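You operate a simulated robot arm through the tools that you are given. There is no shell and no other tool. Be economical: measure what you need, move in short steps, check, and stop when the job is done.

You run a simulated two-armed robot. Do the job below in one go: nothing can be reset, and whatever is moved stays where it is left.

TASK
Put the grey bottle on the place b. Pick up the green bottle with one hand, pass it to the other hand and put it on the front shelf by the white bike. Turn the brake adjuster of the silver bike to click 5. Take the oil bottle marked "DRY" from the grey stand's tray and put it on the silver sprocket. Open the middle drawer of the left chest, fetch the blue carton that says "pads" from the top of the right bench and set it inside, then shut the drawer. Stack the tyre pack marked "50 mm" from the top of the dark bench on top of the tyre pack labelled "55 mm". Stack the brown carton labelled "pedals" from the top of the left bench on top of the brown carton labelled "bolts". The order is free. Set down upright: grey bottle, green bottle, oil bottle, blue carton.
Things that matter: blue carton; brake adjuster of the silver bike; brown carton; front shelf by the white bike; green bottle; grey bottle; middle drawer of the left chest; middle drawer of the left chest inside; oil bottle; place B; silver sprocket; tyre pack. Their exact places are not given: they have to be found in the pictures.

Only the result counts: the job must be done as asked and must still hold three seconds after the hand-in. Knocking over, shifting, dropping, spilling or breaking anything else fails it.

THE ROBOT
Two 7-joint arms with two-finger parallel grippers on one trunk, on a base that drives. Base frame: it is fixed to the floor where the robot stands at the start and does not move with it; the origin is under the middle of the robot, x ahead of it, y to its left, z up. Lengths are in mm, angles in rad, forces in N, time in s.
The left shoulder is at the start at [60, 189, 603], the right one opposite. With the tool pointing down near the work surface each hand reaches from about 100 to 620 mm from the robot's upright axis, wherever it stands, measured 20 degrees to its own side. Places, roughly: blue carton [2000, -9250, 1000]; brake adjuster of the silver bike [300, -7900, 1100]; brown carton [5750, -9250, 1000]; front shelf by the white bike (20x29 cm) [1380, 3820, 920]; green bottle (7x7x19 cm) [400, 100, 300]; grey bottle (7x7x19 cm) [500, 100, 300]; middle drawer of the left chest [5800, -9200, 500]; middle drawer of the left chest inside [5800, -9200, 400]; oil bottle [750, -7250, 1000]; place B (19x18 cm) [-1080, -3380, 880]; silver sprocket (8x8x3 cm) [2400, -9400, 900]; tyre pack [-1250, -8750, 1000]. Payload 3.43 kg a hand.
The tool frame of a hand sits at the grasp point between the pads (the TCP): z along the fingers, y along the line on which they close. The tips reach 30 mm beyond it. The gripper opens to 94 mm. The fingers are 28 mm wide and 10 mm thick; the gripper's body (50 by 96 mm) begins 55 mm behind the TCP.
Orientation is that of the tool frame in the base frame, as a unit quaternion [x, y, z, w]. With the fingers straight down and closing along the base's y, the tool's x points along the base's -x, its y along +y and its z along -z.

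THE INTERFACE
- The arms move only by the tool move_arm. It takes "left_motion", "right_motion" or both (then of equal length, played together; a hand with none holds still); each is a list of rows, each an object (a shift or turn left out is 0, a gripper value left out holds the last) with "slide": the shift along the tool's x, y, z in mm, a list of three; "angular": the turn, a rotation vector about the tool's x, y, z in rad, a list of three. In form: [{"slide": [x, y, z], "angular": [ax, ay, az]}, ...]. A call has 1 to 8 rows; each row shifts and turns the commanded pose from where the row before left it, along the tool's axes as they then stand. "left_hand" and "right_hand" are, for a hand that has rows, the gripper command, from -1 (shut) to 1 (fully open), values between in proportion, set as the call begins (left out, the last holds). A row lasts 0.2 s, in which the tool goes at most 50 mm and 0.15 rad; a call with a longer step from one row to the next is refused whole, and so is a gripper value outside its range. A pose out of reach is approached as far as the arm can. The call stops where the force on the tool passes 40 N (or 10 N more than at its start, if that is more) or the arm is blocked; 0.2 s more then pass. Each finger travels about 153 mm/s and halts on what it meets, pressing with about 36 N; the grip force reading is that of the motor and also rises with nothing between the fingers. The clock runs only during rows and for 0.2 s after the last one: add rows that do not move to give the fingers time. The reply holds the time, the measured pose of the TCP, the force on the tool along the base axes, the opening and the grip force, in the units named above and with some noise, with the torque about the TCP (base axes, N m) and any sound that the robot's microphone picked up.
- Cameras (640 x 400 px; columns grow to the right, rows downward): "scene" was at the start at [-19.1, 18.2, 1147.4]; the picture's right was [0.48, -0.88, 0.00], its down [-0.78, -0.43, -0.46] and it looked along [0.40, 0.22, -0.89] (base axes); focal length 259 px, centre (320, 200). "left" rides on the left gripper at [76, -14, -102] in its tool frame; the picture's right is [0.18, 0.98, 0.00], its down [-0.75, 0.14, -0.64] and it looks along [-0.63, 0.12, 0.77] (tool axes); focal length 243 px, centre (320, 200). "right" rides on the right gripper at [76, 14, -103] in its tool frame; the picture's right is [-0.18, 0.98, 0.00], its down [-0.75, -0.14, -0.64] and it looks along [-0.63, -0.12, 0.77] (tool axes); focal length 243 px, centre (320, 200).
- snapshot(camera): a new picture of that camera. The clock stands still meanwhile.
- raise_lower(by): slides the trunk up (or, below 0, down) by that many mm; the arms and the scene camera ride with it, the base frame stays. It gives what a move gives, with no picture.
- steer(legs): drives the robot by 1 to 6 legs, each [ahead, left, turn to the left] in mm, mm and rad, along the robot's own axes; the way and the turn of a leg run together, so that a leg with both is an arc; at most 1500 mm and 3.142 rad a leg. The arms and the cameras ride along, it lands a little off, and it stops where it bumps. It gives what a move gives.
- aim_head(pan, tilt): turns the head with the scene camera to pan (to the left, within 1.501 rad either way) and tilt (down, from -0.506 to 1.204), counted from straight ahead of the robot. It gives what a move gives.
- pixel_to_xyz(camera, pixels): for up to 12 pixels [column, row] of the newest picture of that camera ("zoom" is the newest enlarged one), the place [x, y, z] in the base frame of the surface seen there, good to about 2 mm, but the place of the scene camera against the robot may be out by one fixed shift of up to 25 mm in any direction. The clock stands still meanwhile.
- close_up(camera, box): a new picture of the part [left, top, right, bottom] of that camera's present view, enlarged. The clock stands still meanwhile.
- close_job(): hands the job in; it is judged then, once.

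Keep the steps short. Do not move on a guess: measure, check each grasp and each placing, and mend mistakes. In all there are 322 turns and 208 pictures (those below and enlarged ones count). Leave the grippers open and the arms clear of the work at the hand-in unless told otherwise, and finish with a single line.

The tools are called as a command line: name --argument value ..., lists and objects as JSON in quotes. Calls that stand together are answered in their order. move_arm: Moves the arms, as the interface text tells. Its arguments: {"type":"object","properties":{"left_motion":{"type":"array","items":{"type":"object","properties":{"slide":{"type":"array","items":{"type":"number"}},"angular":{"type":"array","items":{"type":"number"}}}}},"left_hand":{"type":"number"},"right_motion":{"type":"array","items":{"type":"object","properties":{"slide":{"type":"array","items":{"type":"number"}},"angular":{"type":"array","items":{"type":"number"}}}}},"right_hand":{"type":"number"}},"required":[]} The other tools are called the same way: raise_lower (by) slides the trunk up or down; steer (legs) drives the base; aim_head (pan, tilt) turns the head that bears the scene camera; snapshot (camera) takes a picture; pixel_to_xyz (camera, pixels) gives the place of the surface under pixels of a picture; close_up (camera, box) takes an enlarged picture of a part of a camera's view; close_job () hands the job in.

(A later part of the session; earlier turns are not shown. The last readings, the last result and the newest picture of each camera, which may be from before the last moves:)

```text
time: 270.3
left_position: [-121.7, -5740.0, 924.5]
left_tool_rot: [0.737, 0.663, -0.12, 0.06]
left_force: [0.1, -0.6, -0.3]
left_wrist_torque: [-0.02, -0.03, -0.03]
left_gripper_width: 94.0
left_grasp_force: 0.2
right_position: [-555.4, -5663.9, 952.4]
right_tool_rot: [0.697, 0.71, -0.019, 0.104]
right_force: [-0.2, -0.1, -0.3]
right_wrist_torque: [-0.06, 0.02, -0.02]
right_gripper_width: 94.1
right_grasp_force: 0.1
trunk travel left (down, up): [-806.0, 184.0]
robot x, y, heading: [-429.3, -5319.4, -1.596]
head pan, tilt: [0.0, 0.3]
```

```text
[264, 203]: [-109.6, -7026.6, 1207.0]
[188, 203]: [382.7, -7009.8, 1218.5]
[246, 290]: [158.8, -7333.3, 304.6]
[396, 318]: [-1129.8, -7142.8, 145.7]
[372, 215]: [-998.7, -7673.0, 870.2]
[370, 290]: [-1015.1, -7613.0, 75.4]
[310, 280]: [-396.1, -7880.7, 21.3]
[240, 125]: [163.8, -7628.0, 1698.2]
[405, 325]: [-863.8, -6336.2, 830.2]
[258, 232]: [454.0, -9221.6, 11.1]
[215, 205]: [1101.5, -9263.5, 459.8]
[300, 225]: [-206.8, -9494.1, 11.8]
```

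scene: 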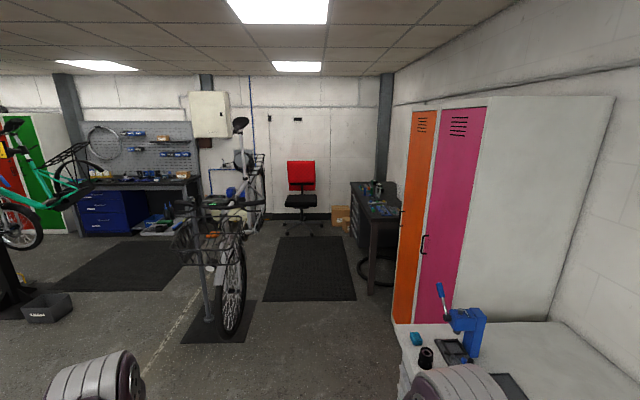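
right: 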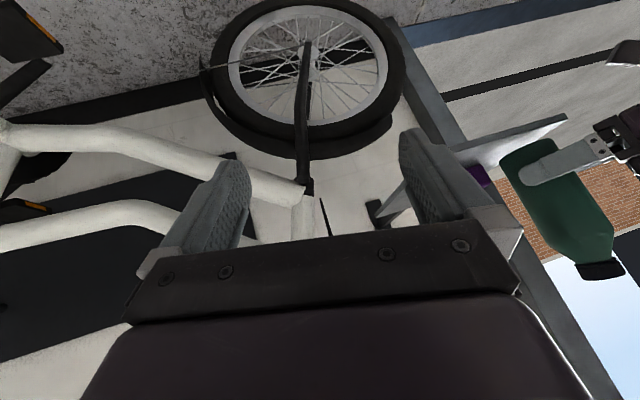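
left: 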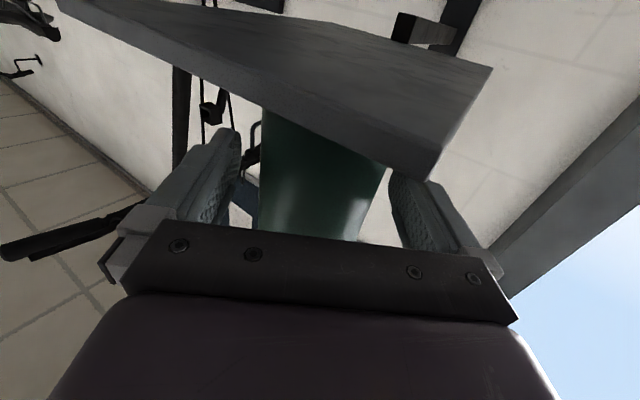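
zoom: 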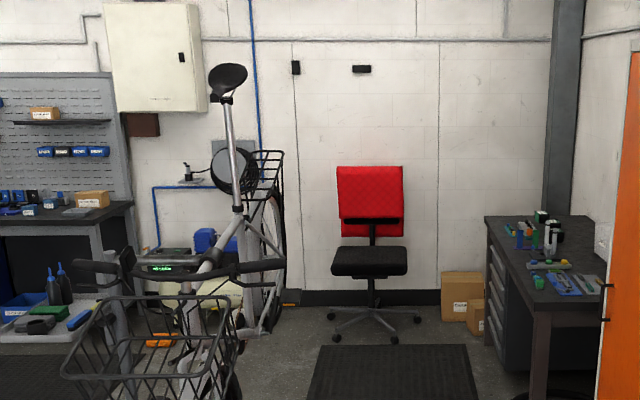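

steer --legs '[[0, -160, 0.025], [1000, 0, 0], [900, 0, 0]]'

aim_head --pan -0.7 --tilt 0.6

snapshot --camera "scene"

aim_head --pan 0.9 --tilt 0.5

snapshot --camera "scene"

```text
time: 280.9
left_position: [-216.8, -7627.4, 925.6]
left_tool_rot: [0.719, 0.682, -0.118, 0.064]
left_force: [0.6, -0.7, -0.1]
left_wrist_torque: [0.02, 0.02, -0.03]
left_gripper_width: 93.9
left_grasp_force: 0.0
right_position: [-654.0, -7572.3, 953.0]
right_tool_rot: [0.677, 0.728, -0.017, 0.106]
right_force: [0.8, -0.6, 0.4]
right_wrist_torque: [0.05, 0.05, 0.03]
right_gripper_width: 93.8
right_grasp_force: 0.2
trunk travel left (down, up): [-806.0, 184.0]
robot x, y, heading: [-542.9, -7222.2, -1.545]
head pan, tilt: [0.0, 0.3]
```

```text
time: 281.9
left_position: [-217.1, -7626.7, 925.0]
left_tool_rot: [0.719, 0.682, -0.118, 0.063]
left_force: [-0.3, 0.2, -0.3]
left_wrist_torque: [0.0, -0.02, 0.03]
left_gripper_width: 94.1
left_grasp_force: 0.1
right_position: [-655.3, -7572.2, 953.4]
right_tool_rot: [0.678, 0.728, -0.016, 0.105]
right_force: [0.1, -0.3, 0.9]
right_wrist_torque: [-0.04, -0.02, 0.01]
right_gripper_width: 93.8
right_grasp_force: 0.1
trunk travel left (down, up): [-806.0, 184.0]
robot x, y, heading: [-543.9, -7223.9, -1.541]
head pan, tilt: [-0.7, 0.6]
```

```text
129 pictures are left
```

scene: 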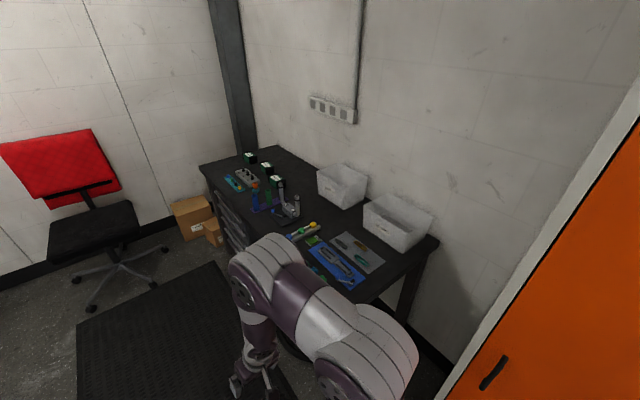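

```text
time: 283.6
left_position: [-217.7, -7626.4, 926.3]
left_tool_rot: [0.719, 0.682, -0.117, 0.063]
left_force: [-0.7, -0.2, 0.2]
left_wrist_torque: [0.02, -0.01, 0.02]
left_gripper_width: 93.7
left_grasp_force: 0.1
right_position: [-656.2, -7572.6, 952.6]
right_tool_rot: [0.677, 0.728, -0.015, 0.104]
right_force: [-0.7, 0.3, 0.2]
right_wrist_torque: [-0.01, -0.01, -0.04]
right_gripper_width: 94.3
right_grasp_force: 0.0
trunk travel left (down, up): [-806.0, 184.0]
robot x, y, heading: [-543.3, -7224.3, -1.542]
head pan, tilt: [0.901, 0.499]
```

```text
128 pictures are left
```

scene: 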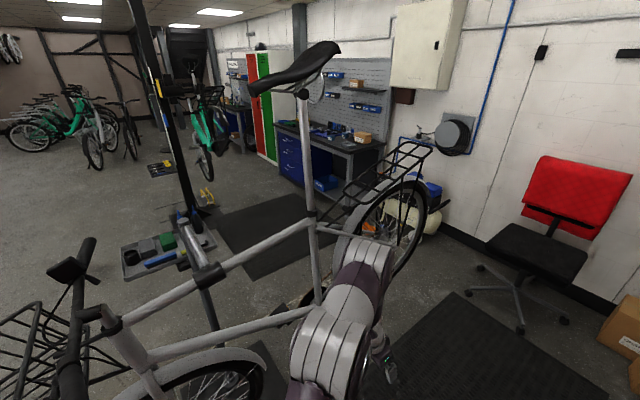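

I'll move further to face the dark bench: y≈-8300, then turn right. First zoom on the bench tops.

aim_head --pan -0.7 --tilt 0.6

close_up --camera "scene" --box '[190, 140, 350, 240]'

snapshot --camera "scene"

pixel_to_xyz --camera "scene" --pixels '[[250, 157], [266, 167], [276, 181], [245, 178], [290, 205], [205, 165], [280, 150], [310, 230], [80, 300], [190, 215], [275, 205], [120, 230]]'

```text
time: 285.3
left_position: [-217.5, -7626.7, 925.2]
left_tool_rot: [0.719, 0.683, -0.117, 0.063]
left_force: [0.0, -0.4, -0.2]
left_wrist_torque: [-0.03, 0.03, -0.03]
left_gripper_width: 94.1
left_grasp_force: 0.1
right_position: [-655.2, -7571.4, 953.4]
right_tool_rot: [0.678, 0.727, -0.016, 0.104]
right_force: [0.3, 0.6, -0.8]
right_wrist_torque: [0.02, -0.03, -0.02]
right_gripper_width: 93.9
right_grasp_force: 0.0
trunk travel left (down, up): [-806.0, 184.0]
robot x, y, heading: [-545.2, -7225.9, -1.539]
head pan, tilt: [-0.7, 0.6]
```

```text
4.00 times, centred on (270, 190) of scene
```

zoom: 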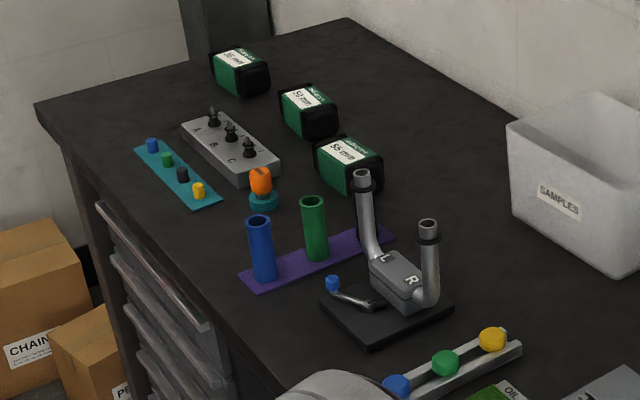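

```text
126 pictures are left
```

scene: 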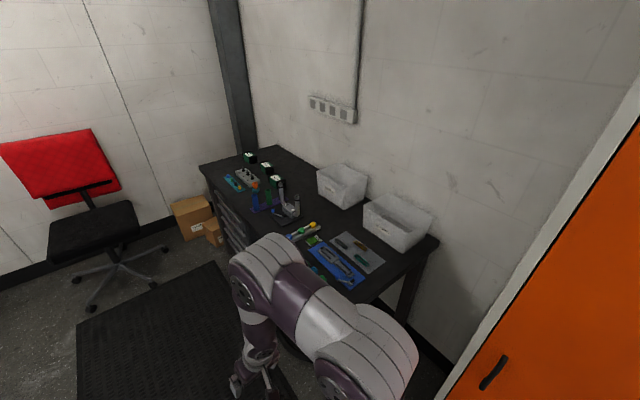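

```text
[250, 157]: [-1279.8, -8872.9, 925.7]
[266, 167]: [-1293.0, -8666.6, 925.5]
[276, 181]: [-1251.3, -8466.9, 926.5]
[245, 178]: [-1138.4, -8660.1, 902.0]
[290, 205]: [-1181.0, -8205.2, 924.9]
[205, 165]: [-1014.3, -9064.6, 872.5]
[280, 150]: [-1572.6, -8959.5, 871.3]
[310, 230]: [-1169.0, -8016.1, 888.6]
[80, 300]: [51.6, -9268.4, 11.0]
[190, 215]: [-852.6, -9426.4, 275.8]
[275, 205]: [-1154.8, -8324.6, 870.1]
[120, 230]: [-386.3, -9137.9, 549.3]
```

Three tyre packs lie on the bench. Raise the trunk and drive to face the bench.

pixel_to_xyz --camera "scene" --pixels '[[155, 288], [92, 308], [50, 240], [138, 215], [162, 248], [110, 180]]'

raise_lower --by 120

steer --legs '[[600, 0, -0.03], [600, 0, 0], [0, 0, -1.57]]'

aim_head --pan 0.2 --tilt 0.8

snapshot --camera "scene"

```text
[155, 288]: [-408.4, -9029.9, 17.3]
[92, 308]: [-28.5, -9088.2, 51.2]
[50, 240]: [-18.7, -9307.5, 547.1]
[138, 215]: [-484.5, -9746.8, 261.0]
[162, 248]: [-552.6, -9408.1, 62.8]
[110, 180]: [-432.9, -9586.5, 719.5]
```

```text
time: 286.8
left_position: [-216.1, -7627.0, 1046.9]
left_tool_rot: [0.719, 0.683, -0.117, 0.064]
left_force: [0.0, 0.5, 0.4]
left_wrist_torque: [0.03, -0.02, 0.03]
left_gripper_width: 94.1
left_grasp_force: 0.0
right_position: [-655.1, -7571.8, 1072.2]
right_tool_rot: [0.678, 0.728, -0.015, 0.104]
right_force: [-0.7, 0.5, 0.3]
right_wrist_torque: [0.01, 0.02, 0.02]
right_gripper_width: 93.9
right_grasp_force: 0.1
trunk travel left (down, up): [-926.0, 64.0]
robot x, y, heading: [-544.4, -7221.9, -1.542]
head pan, tilt: [-0.7, 0.6]
```

```text
time: 297.0
left_position: [-951.1, -8739.7, 1045.9]
left_tool_rot: [0.99, -0.037, -0.128, -0.04]
left_force: [0.3, -0.4, 0.6]
left_wrist_torque: [0.05, -0.01, 0.05]
left_gripper_width: 94.3
left_grasp_force: 0.0
right_position: [-887.3, -8303.8, 1072.8]
right_tool_rot: [0.994, 0.024, -0.086, 0.062]
right_force: [-0.1, -0.5, 0.5]
right_wrist_torque: [-0.01, -0.03, 0.02]
right_gripper_width: 93.8
right_grasp_force: 0.2
trunk travel left (down, up): [-926.0, 64.0]
robot x, y, heading: [-537.0, -8421.2, -3.138]
head pan, tilt: [-0.7, 0.6]
```

```text
time: 298.2
left_position: [-951.1, -8739.7, 1045.4]
left_tool_rot: [0.99, -0.038, -0.127, -0.039]
left_force: [-0.1, 0.1, -1.1]
left_wrist_torque: [0.0, 0.01, 0.03]
left_gripper_width: 94.1
left_grasp_force: 0.0
right_position: [-886.9, -8301.9, 1074.3]
right_tool_rot: [0.994, 0.024, -0.087, 0.062]
right_force: [-0.4, 0.0, -0.5]
right_wrist_torque: [0.02, 0.02, 0.01]
right_gripper_width: 93.8
right_grasp_force: 0.0
trunk travel left (down, up): [-926.0, 64.0]
robot x, y, heading: [-539.5, -8419.5, -3.137]
head pan, tilt: [0.201, 0.799]
```

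```text
125 pictures are left
```

scene: 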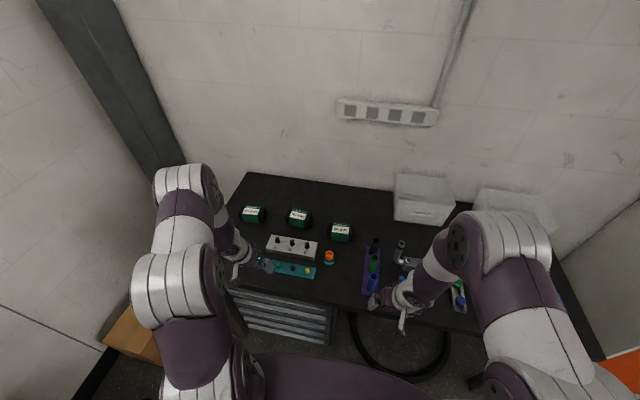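

close_up --camera "scene" --box '[230, 190, 390, 290]'

pixel_to_xyz --camera "scene" --pixels '[[251, 211], [298, 214], [341, 231], [275, 200], [341, 238], [252, 218]]'

snapshot --camera "left"

```text
4.00 times, centred on (310, 240) of scene
```

zoom: 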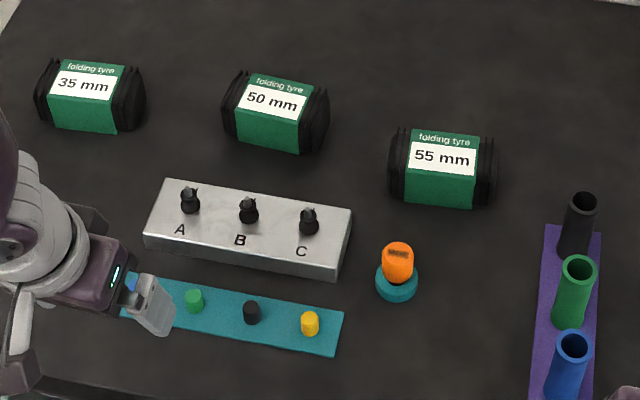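

```text
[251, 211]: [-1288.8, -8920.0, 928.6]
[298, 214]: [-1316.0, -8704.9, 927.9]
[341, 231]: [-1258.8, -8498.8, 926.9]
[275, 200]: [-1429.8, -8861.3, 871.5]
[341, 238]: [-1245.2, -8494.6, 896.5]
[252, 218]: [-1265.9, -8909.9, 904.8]
```

```text
123 pictures are left
```

left: 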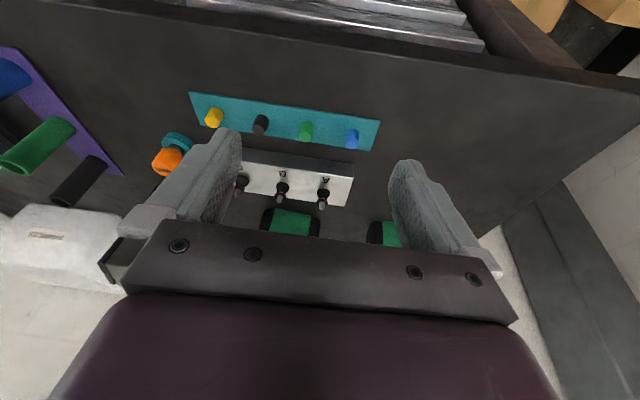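

The middle pack is "50 mm" (~-1316,-8700), "55 mm" at (-1258,-8497). Move the robot closer.

steer --legs '[[0, 130, 0], [180, 0, 0]]'

snapshot --camera "left"

```text
time: 300.6
left_position: [-1128.6, -8870.1, 1047.1]
left_tool_rot: [0.99, -0.037, -0.128, -0.04]
left_force: [-0.6, 0.4, 0.7]
left_wrist_torque: [-0.01, 0.01, 0.0]
left_gripper_width: 94.0
left_grasp_force: 0.0
right_position: [-1064.4, -8434.0, 1073.0]
right_tool_rot: [0.994, 0.025, -0.087, 0.062]
right_force: [-0.2, -0.1, 0.3]
right_wrist_torque: [0.0, 0.03, -0.04]
right_gripper_width: 94.0
right_grasp_force: 0.0
trunk travel left (down, up): [-926.0, 64.0]
robot x, y, heading: [-718.8, -8553.8, -3.136]
head pan, tilt: [0.201, 0.799]
```

```text
122 pictures are left
```

left: 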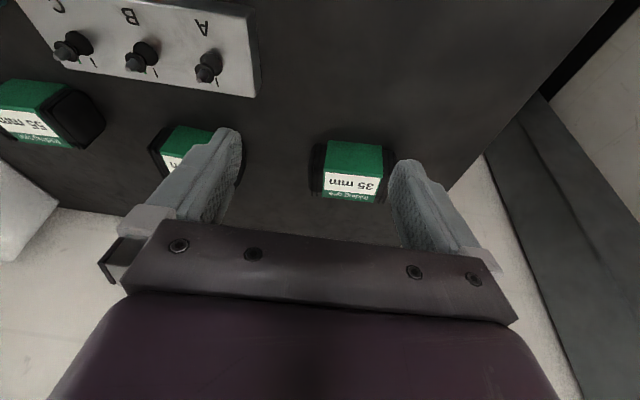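

Turn the left tool vertical with the fingers closing across the pack (fore-aft).

move_arm --left_motion '[{"angular": [0.0125, 0.0237, 0.135]}, {"angular": [0.0125, 0.0237, 0.135]}, {"angular": [0.0125, 0.0237, 0.135]}, {"angular": [0.0125, 0.0237, 0.135]}, {"angular": [0.0125, 0.0237, 0.135]}, {"angular": [0.0125, 0.0237, 0.135]}, {"angular": [0.0125, 0.0237, 0.135]}, {"angular": [0.0125, 0.0237, 0.135]}]'

move_arm --left_motion '[{"angular": [0.0125, 0.0237, 0.135]}, {"angular": [0.0125, 0.0237, 0.135]}, {"angular": [0.0125, 0.0237, 0.135]}, {"slide": [0, 40, 0]}, {"slide": [0, 40, 0]}, {"slide": [0, 40, 0]}, {"slide": [-40, 20, 0]}, {"slide": [-40, 0, 0]}]'

snapshot --camera "left"

```text
time: 302.4
left_position: [-1130.4, -8871.7, 1045.4]
left_tool_rot: [0.835, -0.549, -0.038, -0.013]
left_force: [0.0, 0.1, -0.1]
left_wrist_torque: [0.02, 0.01, 0.01]
left_gripper_width: 94.0
left_grasp_force: 0.0
right_position: [-1065.7, -8434.6, 1072.6]
right_tool_rot: [0.994, 0.025, -0.085, 0.063]
right_force: [-0.8, -1.0, -0.9]
right_wrist_torque: [-0.01, -0.01, -0.01]
right_gripper_width: 94.0
right_grasp_force: 0.1
trunk travel left (down, up): [-926.0, 64.0]
robot x, y, heading: [-720.8, -8549.3, -3.132]
head pan, tilt: [0.201, 0.799]
```

```text
time: 304.1
left_position: [-1160.3, -8795.2, 1003.9]
left_tool_rot: [0.707, -0.702, 0.011, 0.078]
left_force: [-0.8, 0.5, 0.1]
left_wrist_torque: [0.0, 0.0, 0.01]
left_gripper_width: 94.0
left_grasp_force: 0.1
left hand out of reach, approached as far as the arm can: row 2, 3, 4, 5, 6
right_position: [-1066.7, -8432.8, 1072.9]
right_tool_rot: [0.994, 0.025, -0.085, 0.063]
right_force: [-0.1, -0.2, -1.0]
right_wrist_torque: [0.03, 0.0, 0.05]
right_gripper_width: 93.9
right_grasp_force: 0.1
trunk travel left (down, up): [-926.0, 64.0]
robot x, y, heading: [-721.1, -8548.1, -3.131]
head pan, tilt: [0.201, 0.799]
```

```text
121 pictures are left
```

left: 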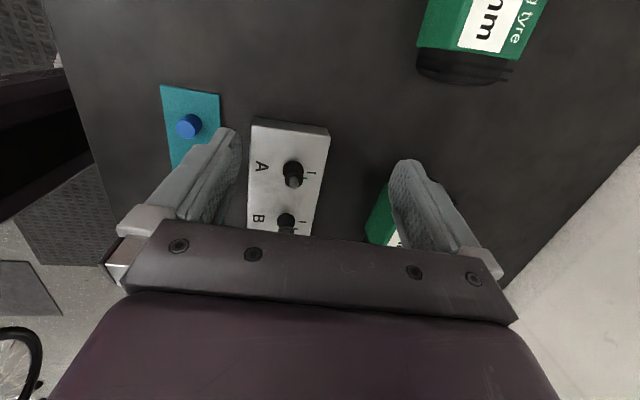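

The outward wrist turn is at its limit. Turn the wrist the other way round (inward).

move_arm --left_motion '[{"slide": [0, 0, -30], "angular": [0, 0, -0.146]}, {"angular": [0, 0, -0.146]}, {"angular": [0, 0, -0.146]}, {"angular": [0, 0, -0.146]}, {"angular": [0, 0, -0.146]}, {"angular": [0, 0, -0.146]}, {"angular": [0, 0, -0.146]}, {"angular": [0, 0, -0.146]}]'

move_arm --left_motion '[{"angular": [0, 0, -0.146]}, {"angular": [0, 0, -0.146]}, {"angular": [0, 0, -0.146]}, {"angular": [0, 0, -0.146]}, {"angular": [0, 0, -0.146]}, {"angular": [0, 0, -0.146]}, {"angular": [0, 0, -0.146]}, {"angular": [0, 0, -0.146]}]'

move_arm --left_motion '[{"angular": [0, 0, -0.146]}, {"angular": [0, 0, -0.146]}, {"angular": [0, 0, -0.146]}, {"angular": [0, 0, -0.146]}, {"angular": [0, 0, -0.146]}]'

```text
time: 305.9
left_position: [-1155.2, -8789.3, 1032.8]
left_tool_rot: [0.978, -0.193, -0.034, 0.068]
left_force: [0.3, 1.0, 0.3]
left_wrist_torque: [0.02, -0.01, -0.02]
left_gripper_width: 94.2
left_grasp_force: 0.0
right_position: [-1067.3, -8433.4, 1072.9]
right_tool_rot: [0.994, 0.025, -0.086, 0.061]
right_force: [0.6, 0.7, 0.3]
right_wrist_torque: [0.02, -0.01, 0.0]
right_gripper_width: 94.0
right_grasp_force: 0.1
trunk travel left (down, up): [-926.0, 64.0]
robot x, y, heading: [-719.0, -8550.0, -3.137]
head pan, tilt: [0.201, 0.799]
```

```text
time: 307.8
left_position: [-1154.6, -8789.9, 1033.2]
left_tool_rot: [0.922, 0.379, -0.067, 0.039]
left_force: [0.1, -0.8, 0.3]
left_wrist_torque: [-0.01, 0.0, 0.0]
left_gripper_width: 93.9
left_grasp_force: 0.0
right_position: [-1066.3, -8434.1, 1072.6]
right_tool_rot: [0.994, 0.025, -0.086, 0.062]
right_force: [-0.5, 0.0, -0.3]
right_wrist_torque: [0.05, 0.06, -0.01]
right_gripper_width: 94.2
right_grasp_force: 0.1
trunk travel left (down, up): [-926.0, 64.0]
robot x, y, heading: [-721.3, -8552.9, -3.134]
head pan, tilt: [0.201, 0.799]
```

```text
time: 308.9
left_position: [-1152.8, -8789.9, 1033.4]
left_tool_rot: [0.728, 0.681, -0.076, 0.012]
left_force: [0.1, 0.2, -0.5]
left_wrist_torque: [-0.03, 0.01, 0.0]
left_gripper_width: 94.1
left_grasp_force: 0.0
right_position: [-1067.0, -8435.2, 1072.4]
right_tool_rot: [0.994, 0.025, -0.084, 0.062]
right_force: [-0.3, 0.0, 0.2]
right_wrist_torque: [-0.01, 0.01, 0.0]
right_gripper_width: 94.0
right_grasp_force: 0.0
trunk travel left (down, up): [-926.0, 64.0]
robot x, y, heading: [-725.0, -8550.9, -3.136]
head pan, tilt: [0.201, 0.799]
```

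move_arm --left_motion '[{"angular": [-0.045, 0.062, -0.033]}, {"angular": [-0.045, 0.062, -0.033]}, {"slide": [25, -40, 0]}, {"slide": [25, -40, 0]}, {"slide": [25, -40, 0]}, {}]'

snapshot --camera "left"

```text
time: 310.4
left_position: [-1274.4, -8713.3, 1033.8]
left_tool_rot: [0.707, 0.708, -0.001, 0.0]
left_force: [0.6, 0.1, 0.9]
left_wrist_torque: [0.0, 0.05, 0.0]
left_gripper_width: 94.1
left_grasp_force: 0.1
right_position: [-1065.8, -8435.5, 1073.0]
right_tool_rot: [0.994, 0.025, -0.086, 0.063]
right_force: [0.8, 0.4, 0.0]
right_wrist_torque: [0.0, 0.02, -0.02]
right_gripper_width: 93.9
right_grasp_force: 0.1
trunk travel left (down, up): [-926.0, 64.0]
robot x, y, heading: [-717.4, -8551.2, -3.133]
head pan, tilt: [0.201, 0.799]
```

```text
120 pictures are left
```

left: 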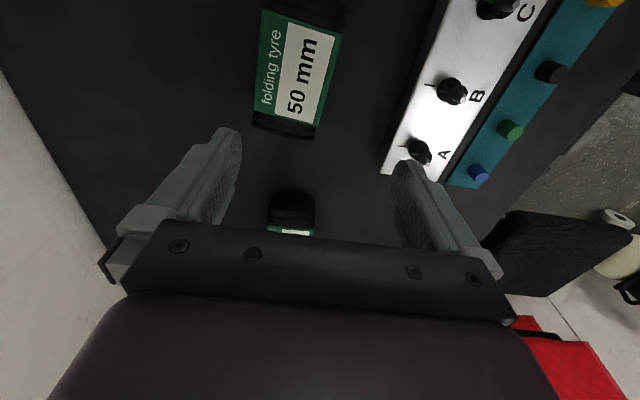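

Now the "50 mm" pack is clear at (298,70). Measure its edges.

pixel_to_xyz --camera "left" --pixels '[[262, 20], [342, 40], [316, 120], [256, 108], [298, 65], [282, 132], [310, 5], [270, 60], [332, 75], [240, 70], [360, 100], [292, 205]]'

```text
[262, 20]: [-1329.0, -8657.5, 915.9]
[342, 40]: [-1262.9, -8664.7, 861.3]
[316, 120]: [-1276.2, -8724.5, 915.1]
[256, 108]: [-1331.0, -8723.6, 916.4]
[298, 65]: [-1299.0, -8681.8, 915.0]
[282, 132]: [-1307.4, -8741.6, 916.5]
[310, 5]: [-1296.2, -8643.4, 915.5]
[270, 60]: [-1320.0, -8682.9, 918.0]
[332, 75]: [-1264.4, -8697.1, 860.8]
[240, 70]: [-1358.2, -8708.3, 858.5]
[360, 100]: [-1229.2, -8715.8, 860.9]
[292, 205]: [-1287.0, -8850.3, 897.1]
```

Pack centre (-1302,-8690), yaw ~0.11, top z 916. Align above, descend 100 mm, look.

move_arm --left_motion '[{"slide": [23, -28, 0]}, {"angular": [0, 0, 0.11]}, {"slide": [0, 0, 40]}, {"slide": [0, 0, 40]}, {}]'

snapshot --camera "left"

```text
time: 311.6
left_position: [-1300.2, -8691.3, 952.3]
left_tool_rot: [0.745, 0.668, -0.002, 0.0]
left_force: [0.1, -0.4, 0.7]
left_wrist_torque: [0.0, 0.01, 0.04]
left_gripper_width: 94.2
left_grasp_force: 0.0
right_position: [-1065.6, -8433.7, 1073.5]
right_tool_rot: [0.994, 0.025, -0.086, 0.062]
right_force: [0.4, 0.2, 0.9]
right_wrist_torque: [0.01, -0.01, 0.01]
right_gripper_width: 93.9
right_grasp_force: 0.1
trunk travel left (down, up): [-926.0, 64.0]
robot x, y, heading: [-720.4, -8551.9, -3.136]
head pan, tilt: [0.201, 0.799]
```

```text
119 pictures are left
```

left: 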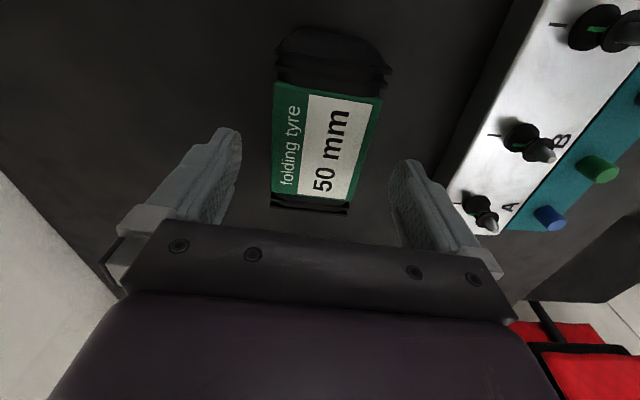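

pixel_to_xyz --camera "left" --pixels '[[450, 190], [455, 165], [465, 205], [430, 130], [320, 150], [275, 150], [365, 150], [322, 205], [330, 40], [480, 205]]'

```text
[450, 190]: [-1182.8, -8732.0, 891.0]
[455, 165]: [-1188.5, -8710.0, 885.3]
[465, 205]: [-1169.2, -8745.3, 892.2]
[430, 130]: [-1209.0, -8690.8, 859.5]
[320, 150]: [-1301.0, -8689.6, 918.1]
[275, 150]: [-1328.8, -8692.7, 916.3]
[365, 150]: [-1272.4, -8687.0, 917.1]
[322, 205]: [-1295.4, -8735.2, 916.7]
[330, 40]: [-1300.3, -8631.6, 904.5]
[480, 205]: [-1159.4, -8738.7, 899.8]
```

Clear of the panel. Descend 58 mm and grip.

move_arm --left_motion '[{"slide": [4, 0, 29]}, {"slide": [0, 0, 29]}, {}]'

move_arm --left_motion '[{}, {}, {}]' --left_hand -1

move_arm --left_motion '[{"slide": [0, 0, -40]}, {"slide": [0, 0, -40]}, {"slide": [0, 0, -40]}, {}]'

snapshot --camera "left"

```text
time: 312.4
left_position: [-1301.2, -8687.5, 895.9]
left_tool_rot: [0.745, 0.667, -0.001, 0.001]
left_force: [-0.2, 0.6, -0.2]
left_wrist_torque: [0.0, 0.0, 0.0]
left_gripper_width: 94.1
left_grasp_force: 0.1
right_position: [-1066.8, -8433.6, 1072.6]
right_tool_rot: [0.994, 0.026, -0.086, 0.062]
right_force: [0.3, 0.4, -0.3]
right_wrist_torque: [0.0, 0.0, 0.0]
right_gripper_width: 93.8
right_grasp_force: 0.2
trunk travel left (down, up): [-926.0, 64.0]
robot x, y, heading: [-720.8, -8548.4, -3.131]
head pan, tilt: [0.201, 0.799]
```

```text
time: 313.1
left_position: [-1301.4, -8686.7, 896.3]
left_tool_rot: [0.745, 0.667, 0.0, 0.0]
left_force: [0.3, 0.9, 0.2]
left_wrist_torque: [-0.08, -0.1, 0.08]
left_gripper_width: 64.6
left_grasp_force: 36.0
right_position: [-1066.9, -8434.2, 1073.1]
right_tool_rot: [0.994, 0.025, -0.085, 0.062]
right_force: [0.7, -0.1, 0.0]
right_wrist_torque: [-0.02, 0.01, 0.0]
right_gripper_width: 94.2
right_grasp_force: 0.0
trunk travel left (down, up): [-926.0, 64.0]
robot x, y, heading: [-718.0, -8552.5, -3.133]
head pan, tilt: [0.201, 0.799]
```

```text
time: 314.1
left_position: [-1301.4, -8688.7, 1016.2]
left_tool_rot: [0.745, 0.667, 0.0, 0.0]
left_force: [0.1, 0.2, -4.7]
left_wrist_torque: [0.02, -0.02, -0.01]
left_gripper_width: 64.5
left_grasp_force: 36.2
right_position: [-1067.1, -8434.7, 1072.3]
right_tool_rot: [0.994, 0.024, -0.085, 0.062]
right_force: [0.4, -0.2, -0.3]
right_wrist_torque: [0.0, 0.01, -0.01]
right_gripper_width: 94.1
right_grasp_force: 0.0
trunk travel left (down, up): [-926.0, 64.0]
robot x, y, heading: [-722.5, -8550.6, -3.132]
head pan, tilt: [0.201, 0.799]
```

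```text
118 pictures are left
```

left: 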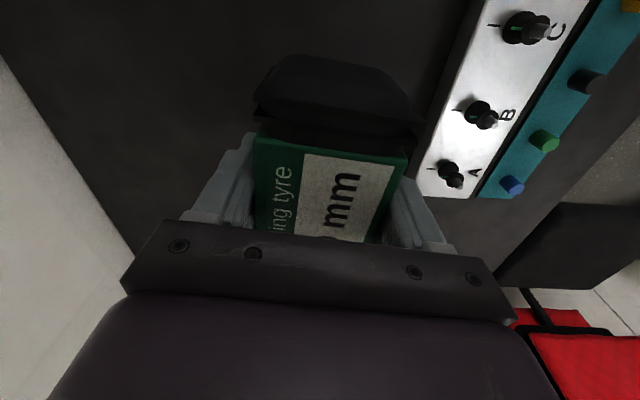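

Held. Move the right hand aside and carry the pack toward the 55 mm pack.

move_arm --left_motion '[{"slide": [35, 0, -5]}, {"slide": [35, 0, -5]}, {"slide": [30, 10, -5]}, {}]' --right_motion '[{"slide": [0, -40, 0]}, {"slide": [0, -40, 0]}, {"slide": [0, -40, 0]}, {"slide": [0, -30, 0]}]'

snapshot --camera "left"

snapshot --camera "scene"

```text
time: 315.1
left_position: [-1283.0, -8590.6, 1028.2]
left_tool_rot: [0.745, 0.667, -0.001, 0.001]
left_force: [0.2, -0.8, -4.1]
left_wrist_torque: [0.02, 0.0, -0.02]
left_gripper_width: 64.2
left_grasp_force: 36.3
right_position: [-1075.0, -8284.2, 1051.8]
right_tool_rot: [0.994, 0.025, -0.086, 0.062]
right_force: [0.4, -0.1, 0.3]
right_wrist_torque: [-0.03, 0.0, 0.02]
right_gripper_width: 93.7
right_grasp_force: 0.1
trunk travel left (down, up): [-926.0, 64.0]
robot x, y, heading: [-720.7, -8551.0, -3.138]
head pan, tilt: [0.201, 0.799]
```

```text
117 pictures are left
```

left: 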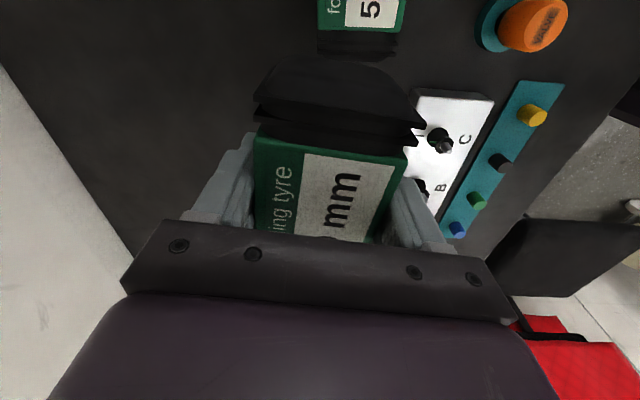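

```text
116 pictures are left
```

scene: 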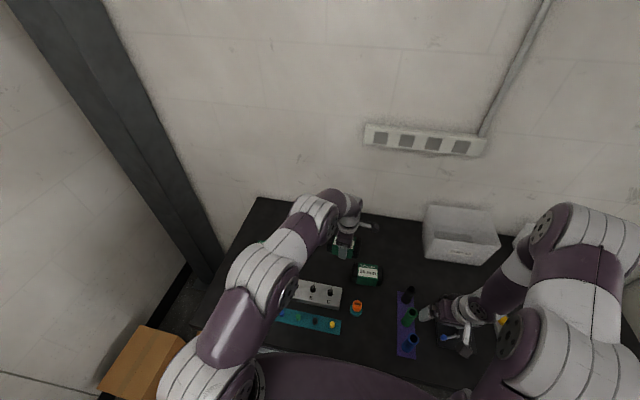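

pixel_to_xyz --camera "left" --pixels '[[322, 20], [402, 25], [360, 30], [355, 45], [320, 45], [392, 50], [340, 5], [385, 5]]'

pixel_to_xyz --camera "scene" --pixels '[[368, 268], [352, 265], [384, 272], [368, 283], [358, 262], [380, 263]]'

close_up --camera "scene" --box '[300, 220, 440, 320]'

```text
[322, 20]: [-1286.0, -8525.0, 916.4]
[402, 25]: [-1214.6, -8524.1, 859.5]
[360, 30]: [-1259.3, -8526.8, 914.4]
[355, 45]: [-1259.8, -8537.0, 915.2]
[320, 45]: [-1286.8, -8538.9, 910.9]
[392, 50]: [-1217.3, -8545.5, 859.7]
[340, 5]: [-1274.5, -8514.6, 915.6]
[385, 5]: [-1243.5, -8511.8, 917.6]
```

```text
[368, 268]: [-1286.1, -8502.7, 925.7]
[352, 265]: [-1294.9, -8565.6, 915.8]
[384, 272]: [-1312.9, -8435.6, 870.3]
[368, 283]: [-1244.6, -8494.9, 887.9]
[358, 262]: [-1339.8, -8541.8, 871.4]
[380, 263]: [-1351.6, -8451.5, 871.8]
```

```text
4.00 times, centred on (370, 270) of scene
```

zoom: 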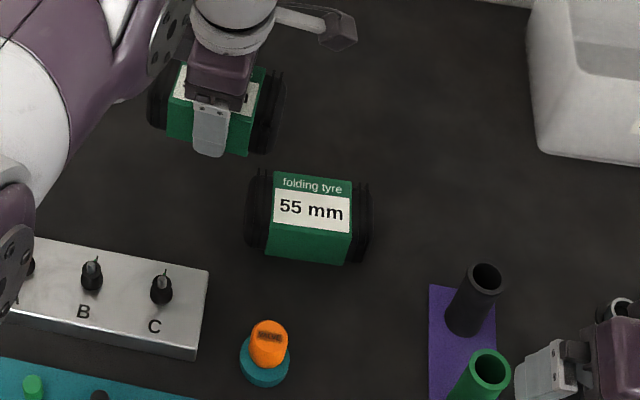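

snapshot --camera "right"

```text
114 pictures are left
```

right: 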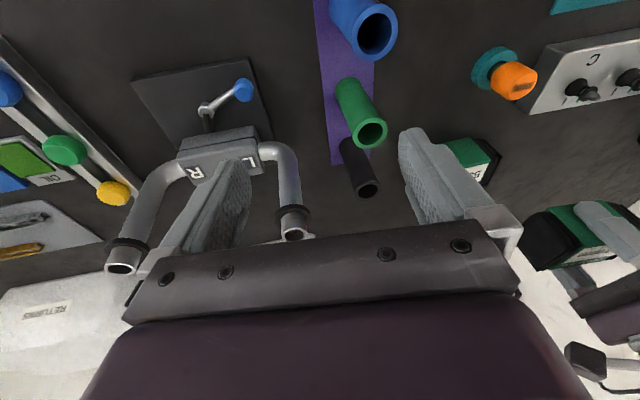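

move_arm --right_motion '[{"slide": [20, 40, -20]}, {"slide": [20, 40, -20]}, {}]'

snapshot --camera "right"

```text
time: 315.9
left_position: [-1282.9, -8588.6, 1028.3]
left_tool_rot: [0.745, 0.667, 0.0, 0.001]
left_force: [0.2, 0.5, -4.0]
left_wrist_torque: [0.0, 0.01, -0.05]
left_gripper_width: 64.5
left_grasp_force: 36.3
right_position: [-1025.2, -8355.6, 1096.3]
right_tool_rot: [0.994, 0.025, -0.085, 0.063]
right_force: [-0.6, 1.0, -0.3]
right_wrist_torque: [0.03, -0.03, 0.02]
right_gripper_width: 94.0
right_grasp_force: 0.0
trunk travel left (down, up): [-926.0, 64.0]
robot x, y, heading: [-718.3, -8553.6, -3.136]
head pan, tilt: [0.201, 0.799]
```

```text
113 pictures are left
```

right: 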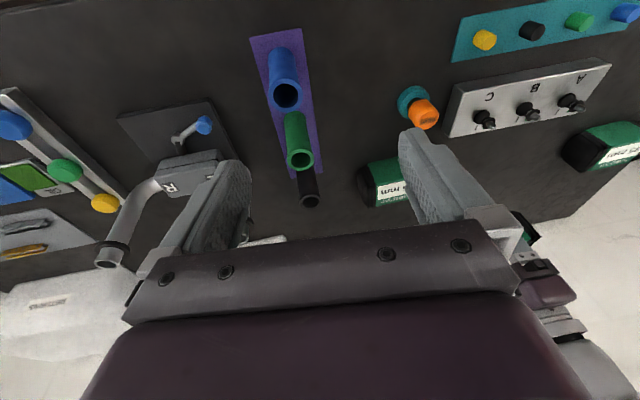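

move_arm --right_motion '[{}, {}, {}]' --right_hand -1

close_up --camera "right" --box '[320, 110, 520, 235]'

```text
time: 316.8
left_position: [-1282.5, -8589.6, 1027.7]
left_tool_rot: [0.745, 0.667, 0.0, 0.001]
left_force: [0.8, -0.1, -4.1]
left_wrist_torque: [0.0, 0.02, 0.01]
left_gripper_width: 64.0
left_grasp_force: 36.5
right_position: [-1024.3, -8356.7, 1096.1]
right_tool_rot: [0.994, 0.025, -0.085, 0.061]
right_force: [-0.3, 0.3, 0.2]
right_wrist_torque: [0.02, -0.01, 0.0]
right_gripper_width: 0.0
right_grasp_force: 32.9
trunk travel left (down, up): [-926.0, 64.0]
robot x, y, heading: [-719.6, -8550.3, -3.134]
head pan, tilt: [0.201, 0.799]
```

```text
3.20 times, centred on (420, 172) of right
```

zoom: 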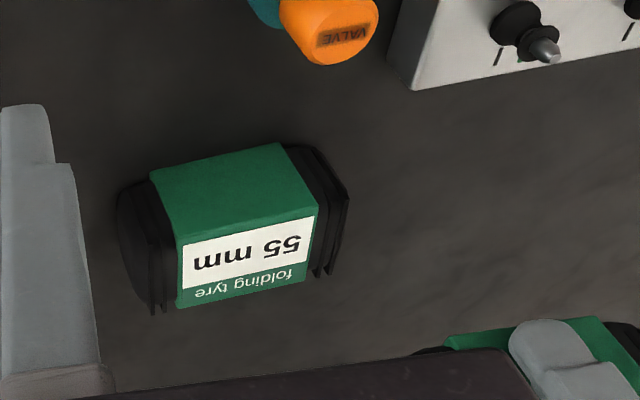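

pixel_to_xyz --camera "zoom" --pixels '[[185, 240], [312, 212], [300, 278], [183, 302], [245, 255], [155, 290], [330, 240], [160, 250], [335, 205], [325, 265], [150, 310]]'

```text
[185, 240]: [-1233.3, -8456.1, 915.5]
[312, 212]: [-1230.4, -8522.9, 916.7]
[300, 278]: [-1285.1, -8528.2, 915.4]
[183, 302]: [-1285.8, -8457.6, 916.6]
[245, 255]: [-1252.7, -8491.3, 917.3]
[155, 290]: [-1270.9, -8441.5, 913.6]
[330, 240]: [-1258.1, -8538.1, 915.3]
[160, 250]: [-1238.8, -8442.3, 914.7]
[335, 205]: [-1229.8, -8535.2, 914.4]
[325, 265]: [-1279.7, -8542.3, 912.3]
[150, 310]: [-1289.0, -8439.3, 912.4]
```

55 mm pack centre (-1259,-8491), unrotated. Rotate -0.11, move above it, then descend to 8 mm above.

move_arm --left_motion '[{"angular": [0, 0, -0.11]}, {"slide": [33, 8, 0]}, {"slide": [33, 8, 0]}, {"slide": [33, 8, 0]}, {}]' --right_motion '[{"slide": [0, -35, 0]}, {"slide": [0, -35, 0]}, {"slide": [0, -35, 0]}, {}, {}]'

move_arm --left_motion '[{"slide": [0, 0, 35]}, {"slide": [0, 0, 32]}, {}]'

snapshot --camera "right"

```text
time: 317.9
left_position: [-1257.7, -8489.4, 1029.4]
left_tool_rot: [0.707, 0.707, -0.001, 0.0]
left_force: [-0.5, 0.1, -3.7]
left_wrist_torque: [0.0, 0.0, 0.02]
left_gripper_width: 64.4
left_grasp_force: 35.4
right_position: [-1033.8, -8255.3, 1080.1]
right_tool_rot: [0.994, 0.025, -0.086, 0.062]
right_force: [-0.2, 0.2, 0.1]
right_wrist_torque: [0.03, -0.01, -0.01]
right_gripper_width: 0.0
right_grasp_force: 33.2
trunk travel left (down, up): [-926.0, 64.0]
robot x, y, heading: [-720.7, -8554.0, -3.135]
head pan, tilt: [0.201, 0.799]
```

```text
time: 318.8
left_position: [-1258.5, -8488.0, 963.7]
left_tool_rot: [0.707, 0.707, -0.001, 0.001]
left_force: [0.4, -0.3, -5.0]
left_wrist_torque: [0.02, -0.03, -0.01]
left_gripper_width: 64.4
left_grasp_force: 35.7
right_position: [-1032.5, -8255.5, 1081.3]
right_tool_rot: [0.994, 0.025, -0.085, 0.063]
right_force: [0.4, -0.2, -0.2]
right_wrist_torque: [0.02, 0.03, 0.01]
right_gripper_width: 0.0
right_grasp_force: 33.7
trunk travel left (down, up): [-926.0, 64.0]
robot x, y, heading: [-722.2, -8548.8, -3.133]
head pan, tilt: [0.201, 0.799]
```

```text
111 pictures are left
```

right: 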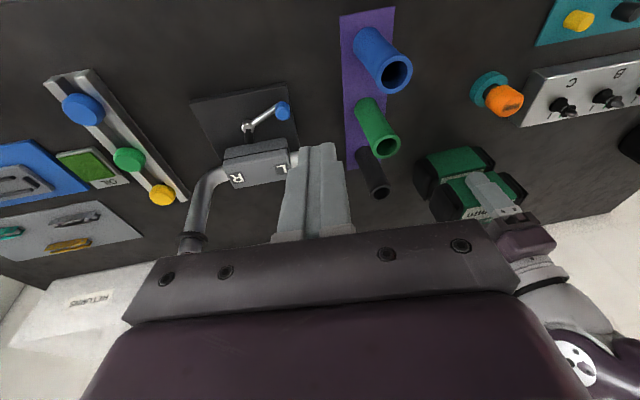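

close_up --camera "right" --box '[390, 130, 550, 230]'

pixel_to_xyz --camera "zoom" --pixels '[[150, 150], [200, 110], [390, 100], [220, 230], [250, 180], [480, 180], [230, 260], [400, 90], [130, 120], [160, 210]]'

```text
4.00 times, centred on (470, 180) of right
```

zoom: 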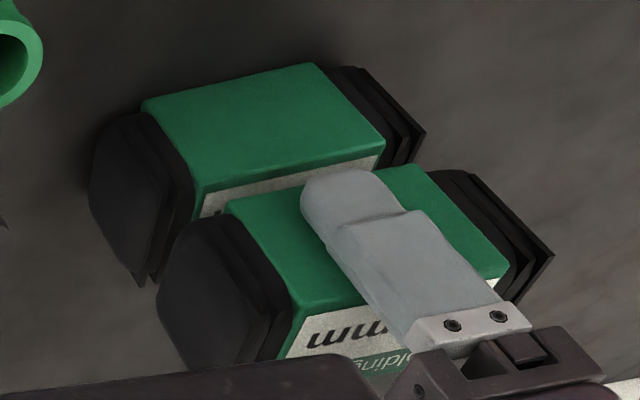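

```text
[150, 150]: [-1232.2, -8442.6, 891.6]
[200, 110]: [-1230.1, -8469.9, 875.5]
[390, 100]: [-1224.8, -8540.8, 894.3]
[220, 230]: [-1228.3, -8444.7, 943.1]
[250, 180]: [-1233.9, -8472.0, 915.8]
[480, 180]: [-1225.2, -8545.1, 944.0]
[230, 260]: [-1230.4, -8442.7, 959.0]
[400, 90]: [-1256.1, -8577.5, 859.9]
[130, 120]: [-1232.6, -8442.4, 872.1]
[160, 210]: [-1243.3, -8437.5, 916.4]
```

Well aligned (within ~4 mm). Lower 8 mm, then 1.5 mm steps to contact.

move_arm --left_motion '[{"slide": [3, 0, 8]}, {"slide": [0, 0, 1.5]}, {"slide": [0, 0, 1.5]}, {}]'

```text
time: 319.8
left_position: [-1256.6, -8487.4, 952.2]
left_tool_rot: [0.707, 0.707, 0.0, 0.002]
left_force: [-0.5, -0.3, -4.8]
left_wrist_torque: [0.03, -0.01, -0.01]
left_gripper_width: 64.2
left_grasp_force: 35.7
right_position: [-1031.3, -8256.1, 1081.1]
right_tool_rot: [0.994, 0.025, -0.085, 0.063]
right_force: [-0.7, -0.2, -0.1]
right_wrist_torque: [0.02, 0.02, 0.02]
right_gripper_width: 0.0
right_grasp_force: 33.0
trunk travel left (down, up): [-926.0, 64.0]
robot x, y, heading: [-722.8, -8555.0, -3.134]
head pan, tilt: [0.201, 0.799]
```

move_arm --left_motion '[{"slide": [0, 0, 1.5]}, {"slide": [0, 0, 1]}, {}]'

```text
time: 320.6
left_position: [-1256.2, -8488.3, 950.7]
left_tool_rot: [0.707, 0.708, 0.0, -0.001]
left_force: [-1.0, -2.8, 7.4]
left_wrist_torque: [-0.66, -0.3, -0.08]
left_gripper_width: 64.3
left_grasp_force: 36.2
right_position: [-1031.2, -8256.3, 1081.3]
right_tool_rot: [0.994, 0.025, -0.086, 0.061]
right_force: [0.3, 1.0, -0.2]
right_wrist_torque: [0.02, -0.06, -0.03]
right_gripper_width: 0.1
right_grasp_force: 32.5
trunk travel left (down, up): [-926.0, 64.0]
robot x, y, heading: [-720.3, -8554.7, -3.135]
head pan, tilt: [0.201, 0.799]
```

Contact. Open and retreat upward.

move_arm --left_motion '[{}, {}, {"slide": [0, 0, -15]}, {"slide": [0, 0, -40]}, {"slide": [0, 0, -40]}, {"slide": [0, 0, -20]}]' --left_hand 1

close_up --camera "right" --box '[390, 130, 550, 230]'

```text
time: 321.9
left_position: [-1257.2, -8486.2, 1066.1]
left_tool_rot: [0.707, 0.707, -0.001, 0.001]
left_force: [0.0, -0.4, -0.7]
left_wrist_torque: [0.01, -0.01, -0.01]
left_gripper_width: 94.1
left_grasp_force: 0.0
right_position: [-1031.3, -8256.4, 1080.0]
right_tool_rot: [0.994, 0.025, -0.085, 0.061]
right_force: [-0.5, -0.2, -0.1]
right_wrist_torque: [0.01, 0.02, 0.03]
right_gripper_width: 0.0
right_grasp_force: 33.0
trunk travel left (down, up): [-926.0, 64.0]
robot x, y, heading: [-716.9, -8549.0, -3.131]
head pan, tilt: [0.201, 0.799]
```

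```text
4.00 times, centred on (470, 180) of right
```

zoom: 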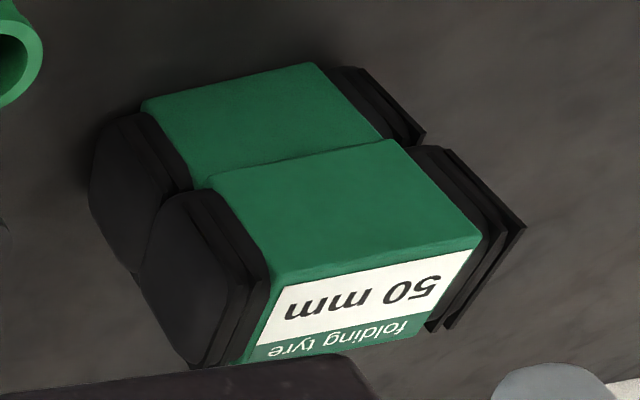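

Stacked properly. Restore the left wrist, back off, and turn to look at the silver bike.

move_arm --left_motion '[{"slide": [0, 40, -5], "angular": [0, 0, 0.143]}, {"slide": [0, 40, -5], "angular": [0, 0, 0.143]}, {"slide": [0, 40, 0], "angular": [0, 0, 0.143]}, {"angular": [0, 0, 0.143]}, {"angular": [0, 0, 0.143]}, {"angular": [0, 0, 0.143]}, {"angular": [0, 0, 0.143]}, {"angular": [0, 0, 0.143]}]'

move_arm --left_motion '[{"slide": [30, 20, 0], "angular": [0, 0, 0.143]}, {"slide": [30, 20, 0], "angular": [0, 0, 0.143]}, {"slide": [30, 20, 0], "angular": [0, 0, 0.143]}, {"slide": [0, 20, 0]}]'

steer --legs '[[-200, 0, 0], [0, 0, -1.571], [0, 0, -0.9]]'

aim_head --pan 0 --tilt 0.4

snapshot --camera "scene"

```text
time: 323.8
left_position: [-1138.7, -8504.7, 1073.1]
left_tool_rot: [0.977, 0.212, 0.0, 0.001]
left_force: [0.1, 0.3, 0.9]
left_wrist_torque: [-0.05, -0.01, 0.01]
left_gripper_width: 93.8
left_grasp_force: 0.1
right_position: [-1031.4, -8255.9, 1081.5]
right_tool_rot: [0.994, 0.026, -0.085, 0.063]
right_force: [0.2, 0.0, 0.2]
right_wrist_torque: [-0.05, 0.0, -0.02]
right_gripper_width: 0.3
right_grasp_force: 32.8
trunk travel left (down, up): [-926.0, 64.0]
robot x, y, heading: [-719.0, -8552.8, -3.139]
head pan, tilt: [0.201, 0.799]
```

```text
time: 324.8
left_position: [-1035.1, -8557.2, 1076.4]
left_tool_rot: [1.0, -0.001, 0.0, 0.0]
left_force: [0.1, 0.1, -0.3]
left_wrist_torque: [0.01, 0.03, -0.01]
left_gripper_width: 93.8
left_grasp_force: 0.0
right_position: [-1031.8, -8255.8, 1080.8]
right_tool_rot: [0.994, 0.026, -0.086, 0.061]
right_force: [0.1, 0.7, 0.3]
right_wrist_torque: [-0.01, -0.01, -0.03]
right_gripper_width: 0.1
right_grasp_force: 33.6
trunk travel left (down, up): [-926.0, 64.0]
robot x, y, heading: [-717.7, -8551.2, -3.133]
head pan, tilt: [0.201, 0.799]
```

```text
time: 332.6
left_position: [-270.3, -8363.0, 1077.1]
left_tool_rot: [-0.31, 0.951, 0.001, 0.0]
left_force: [0.3, -0.4, 1.0]
left_wrist_torque: [-0.03, 0.03, 0.01]
left_gripper_width: 93.9
left_grasp_force: 0.0
right_position: [-96.1, -8607.3, 1080.5]
right_tool_rot: [-0.333, 0.937, 0.086, 0.062]
right_force: [-0.4, -0.1, 0.3]
right_wrist_torque: [0.01, 0.01, -0.01]
right_gripper_width: 0.0
right_grasp_force: 33.4
trunk travel left (down, up): [-926.0, 64.0]
robot x, y, heading: [-523.7, -8552.8, 0.637]
head pan, tilt: [0.201, 0.799]
```

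```text
time: 333.4
left_position: [-270.4, -8362.6, 1076.7]
left_tool_rot: [-0.31, 0.951, 0.001, 0.0]
left_force: [-0.6, -0.7, -1.0]
left_wrist_torque: [0.0, 0.0, -0.01]
left_gripper_width: 94.1
left_grasp_force: 0.0
right_position: [-97.0, -8607.9, 1079.7]
right_tool_rot: [-0.333, 0.937, 0.087, 0.062]
right_force: [-0.2, -0.7, 0.1]
right_wrist_torque: [0.01, -0.01, 0.0]
right_gripper_width: 0.0
right_grasp_force: 33.3
trunk travel left (down, up): [-926.0, 64.0]
robot x, y, heading: [-522.7, -8550.5, 0.641]
head pan, tilt: [0.0, 0.4]
```

```text
108 pictures are left
```

scene: 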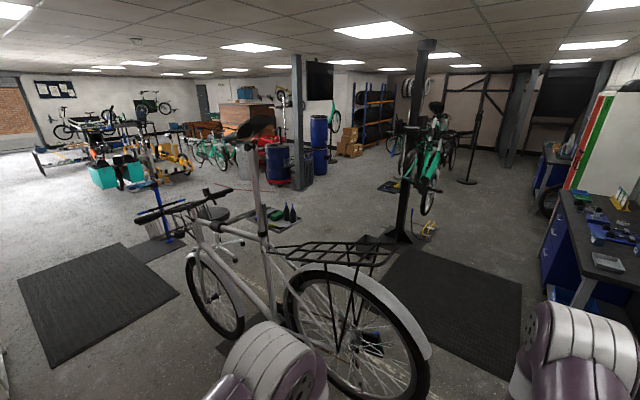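

close_up --camera "scene" --box '[180, 130, 400, 270]'

pixel_to_xyz --camera "scene" --pixels '[[285, 212], [265, 225], [340, 250], [425, 350], [262, 300], [400, 240], [300, 255], [320, 300]]'

```text
2.86 times, centred on (290, 200) of scene
```

zoom: 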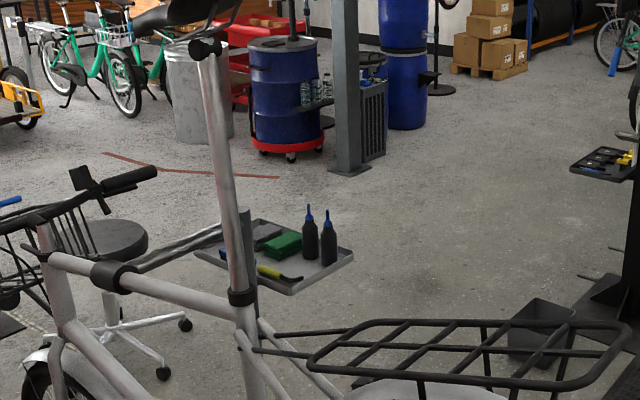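

```text
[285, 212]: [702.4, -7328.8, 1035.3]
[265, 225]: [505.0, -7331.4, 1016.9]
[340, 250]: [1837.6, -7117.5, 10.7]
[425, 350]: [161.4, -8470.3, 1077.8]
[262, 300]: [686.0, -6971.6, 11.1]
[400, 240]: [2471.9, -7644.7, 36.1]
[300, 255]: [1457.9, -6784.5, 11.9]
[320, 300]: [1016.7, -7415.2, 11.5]
```

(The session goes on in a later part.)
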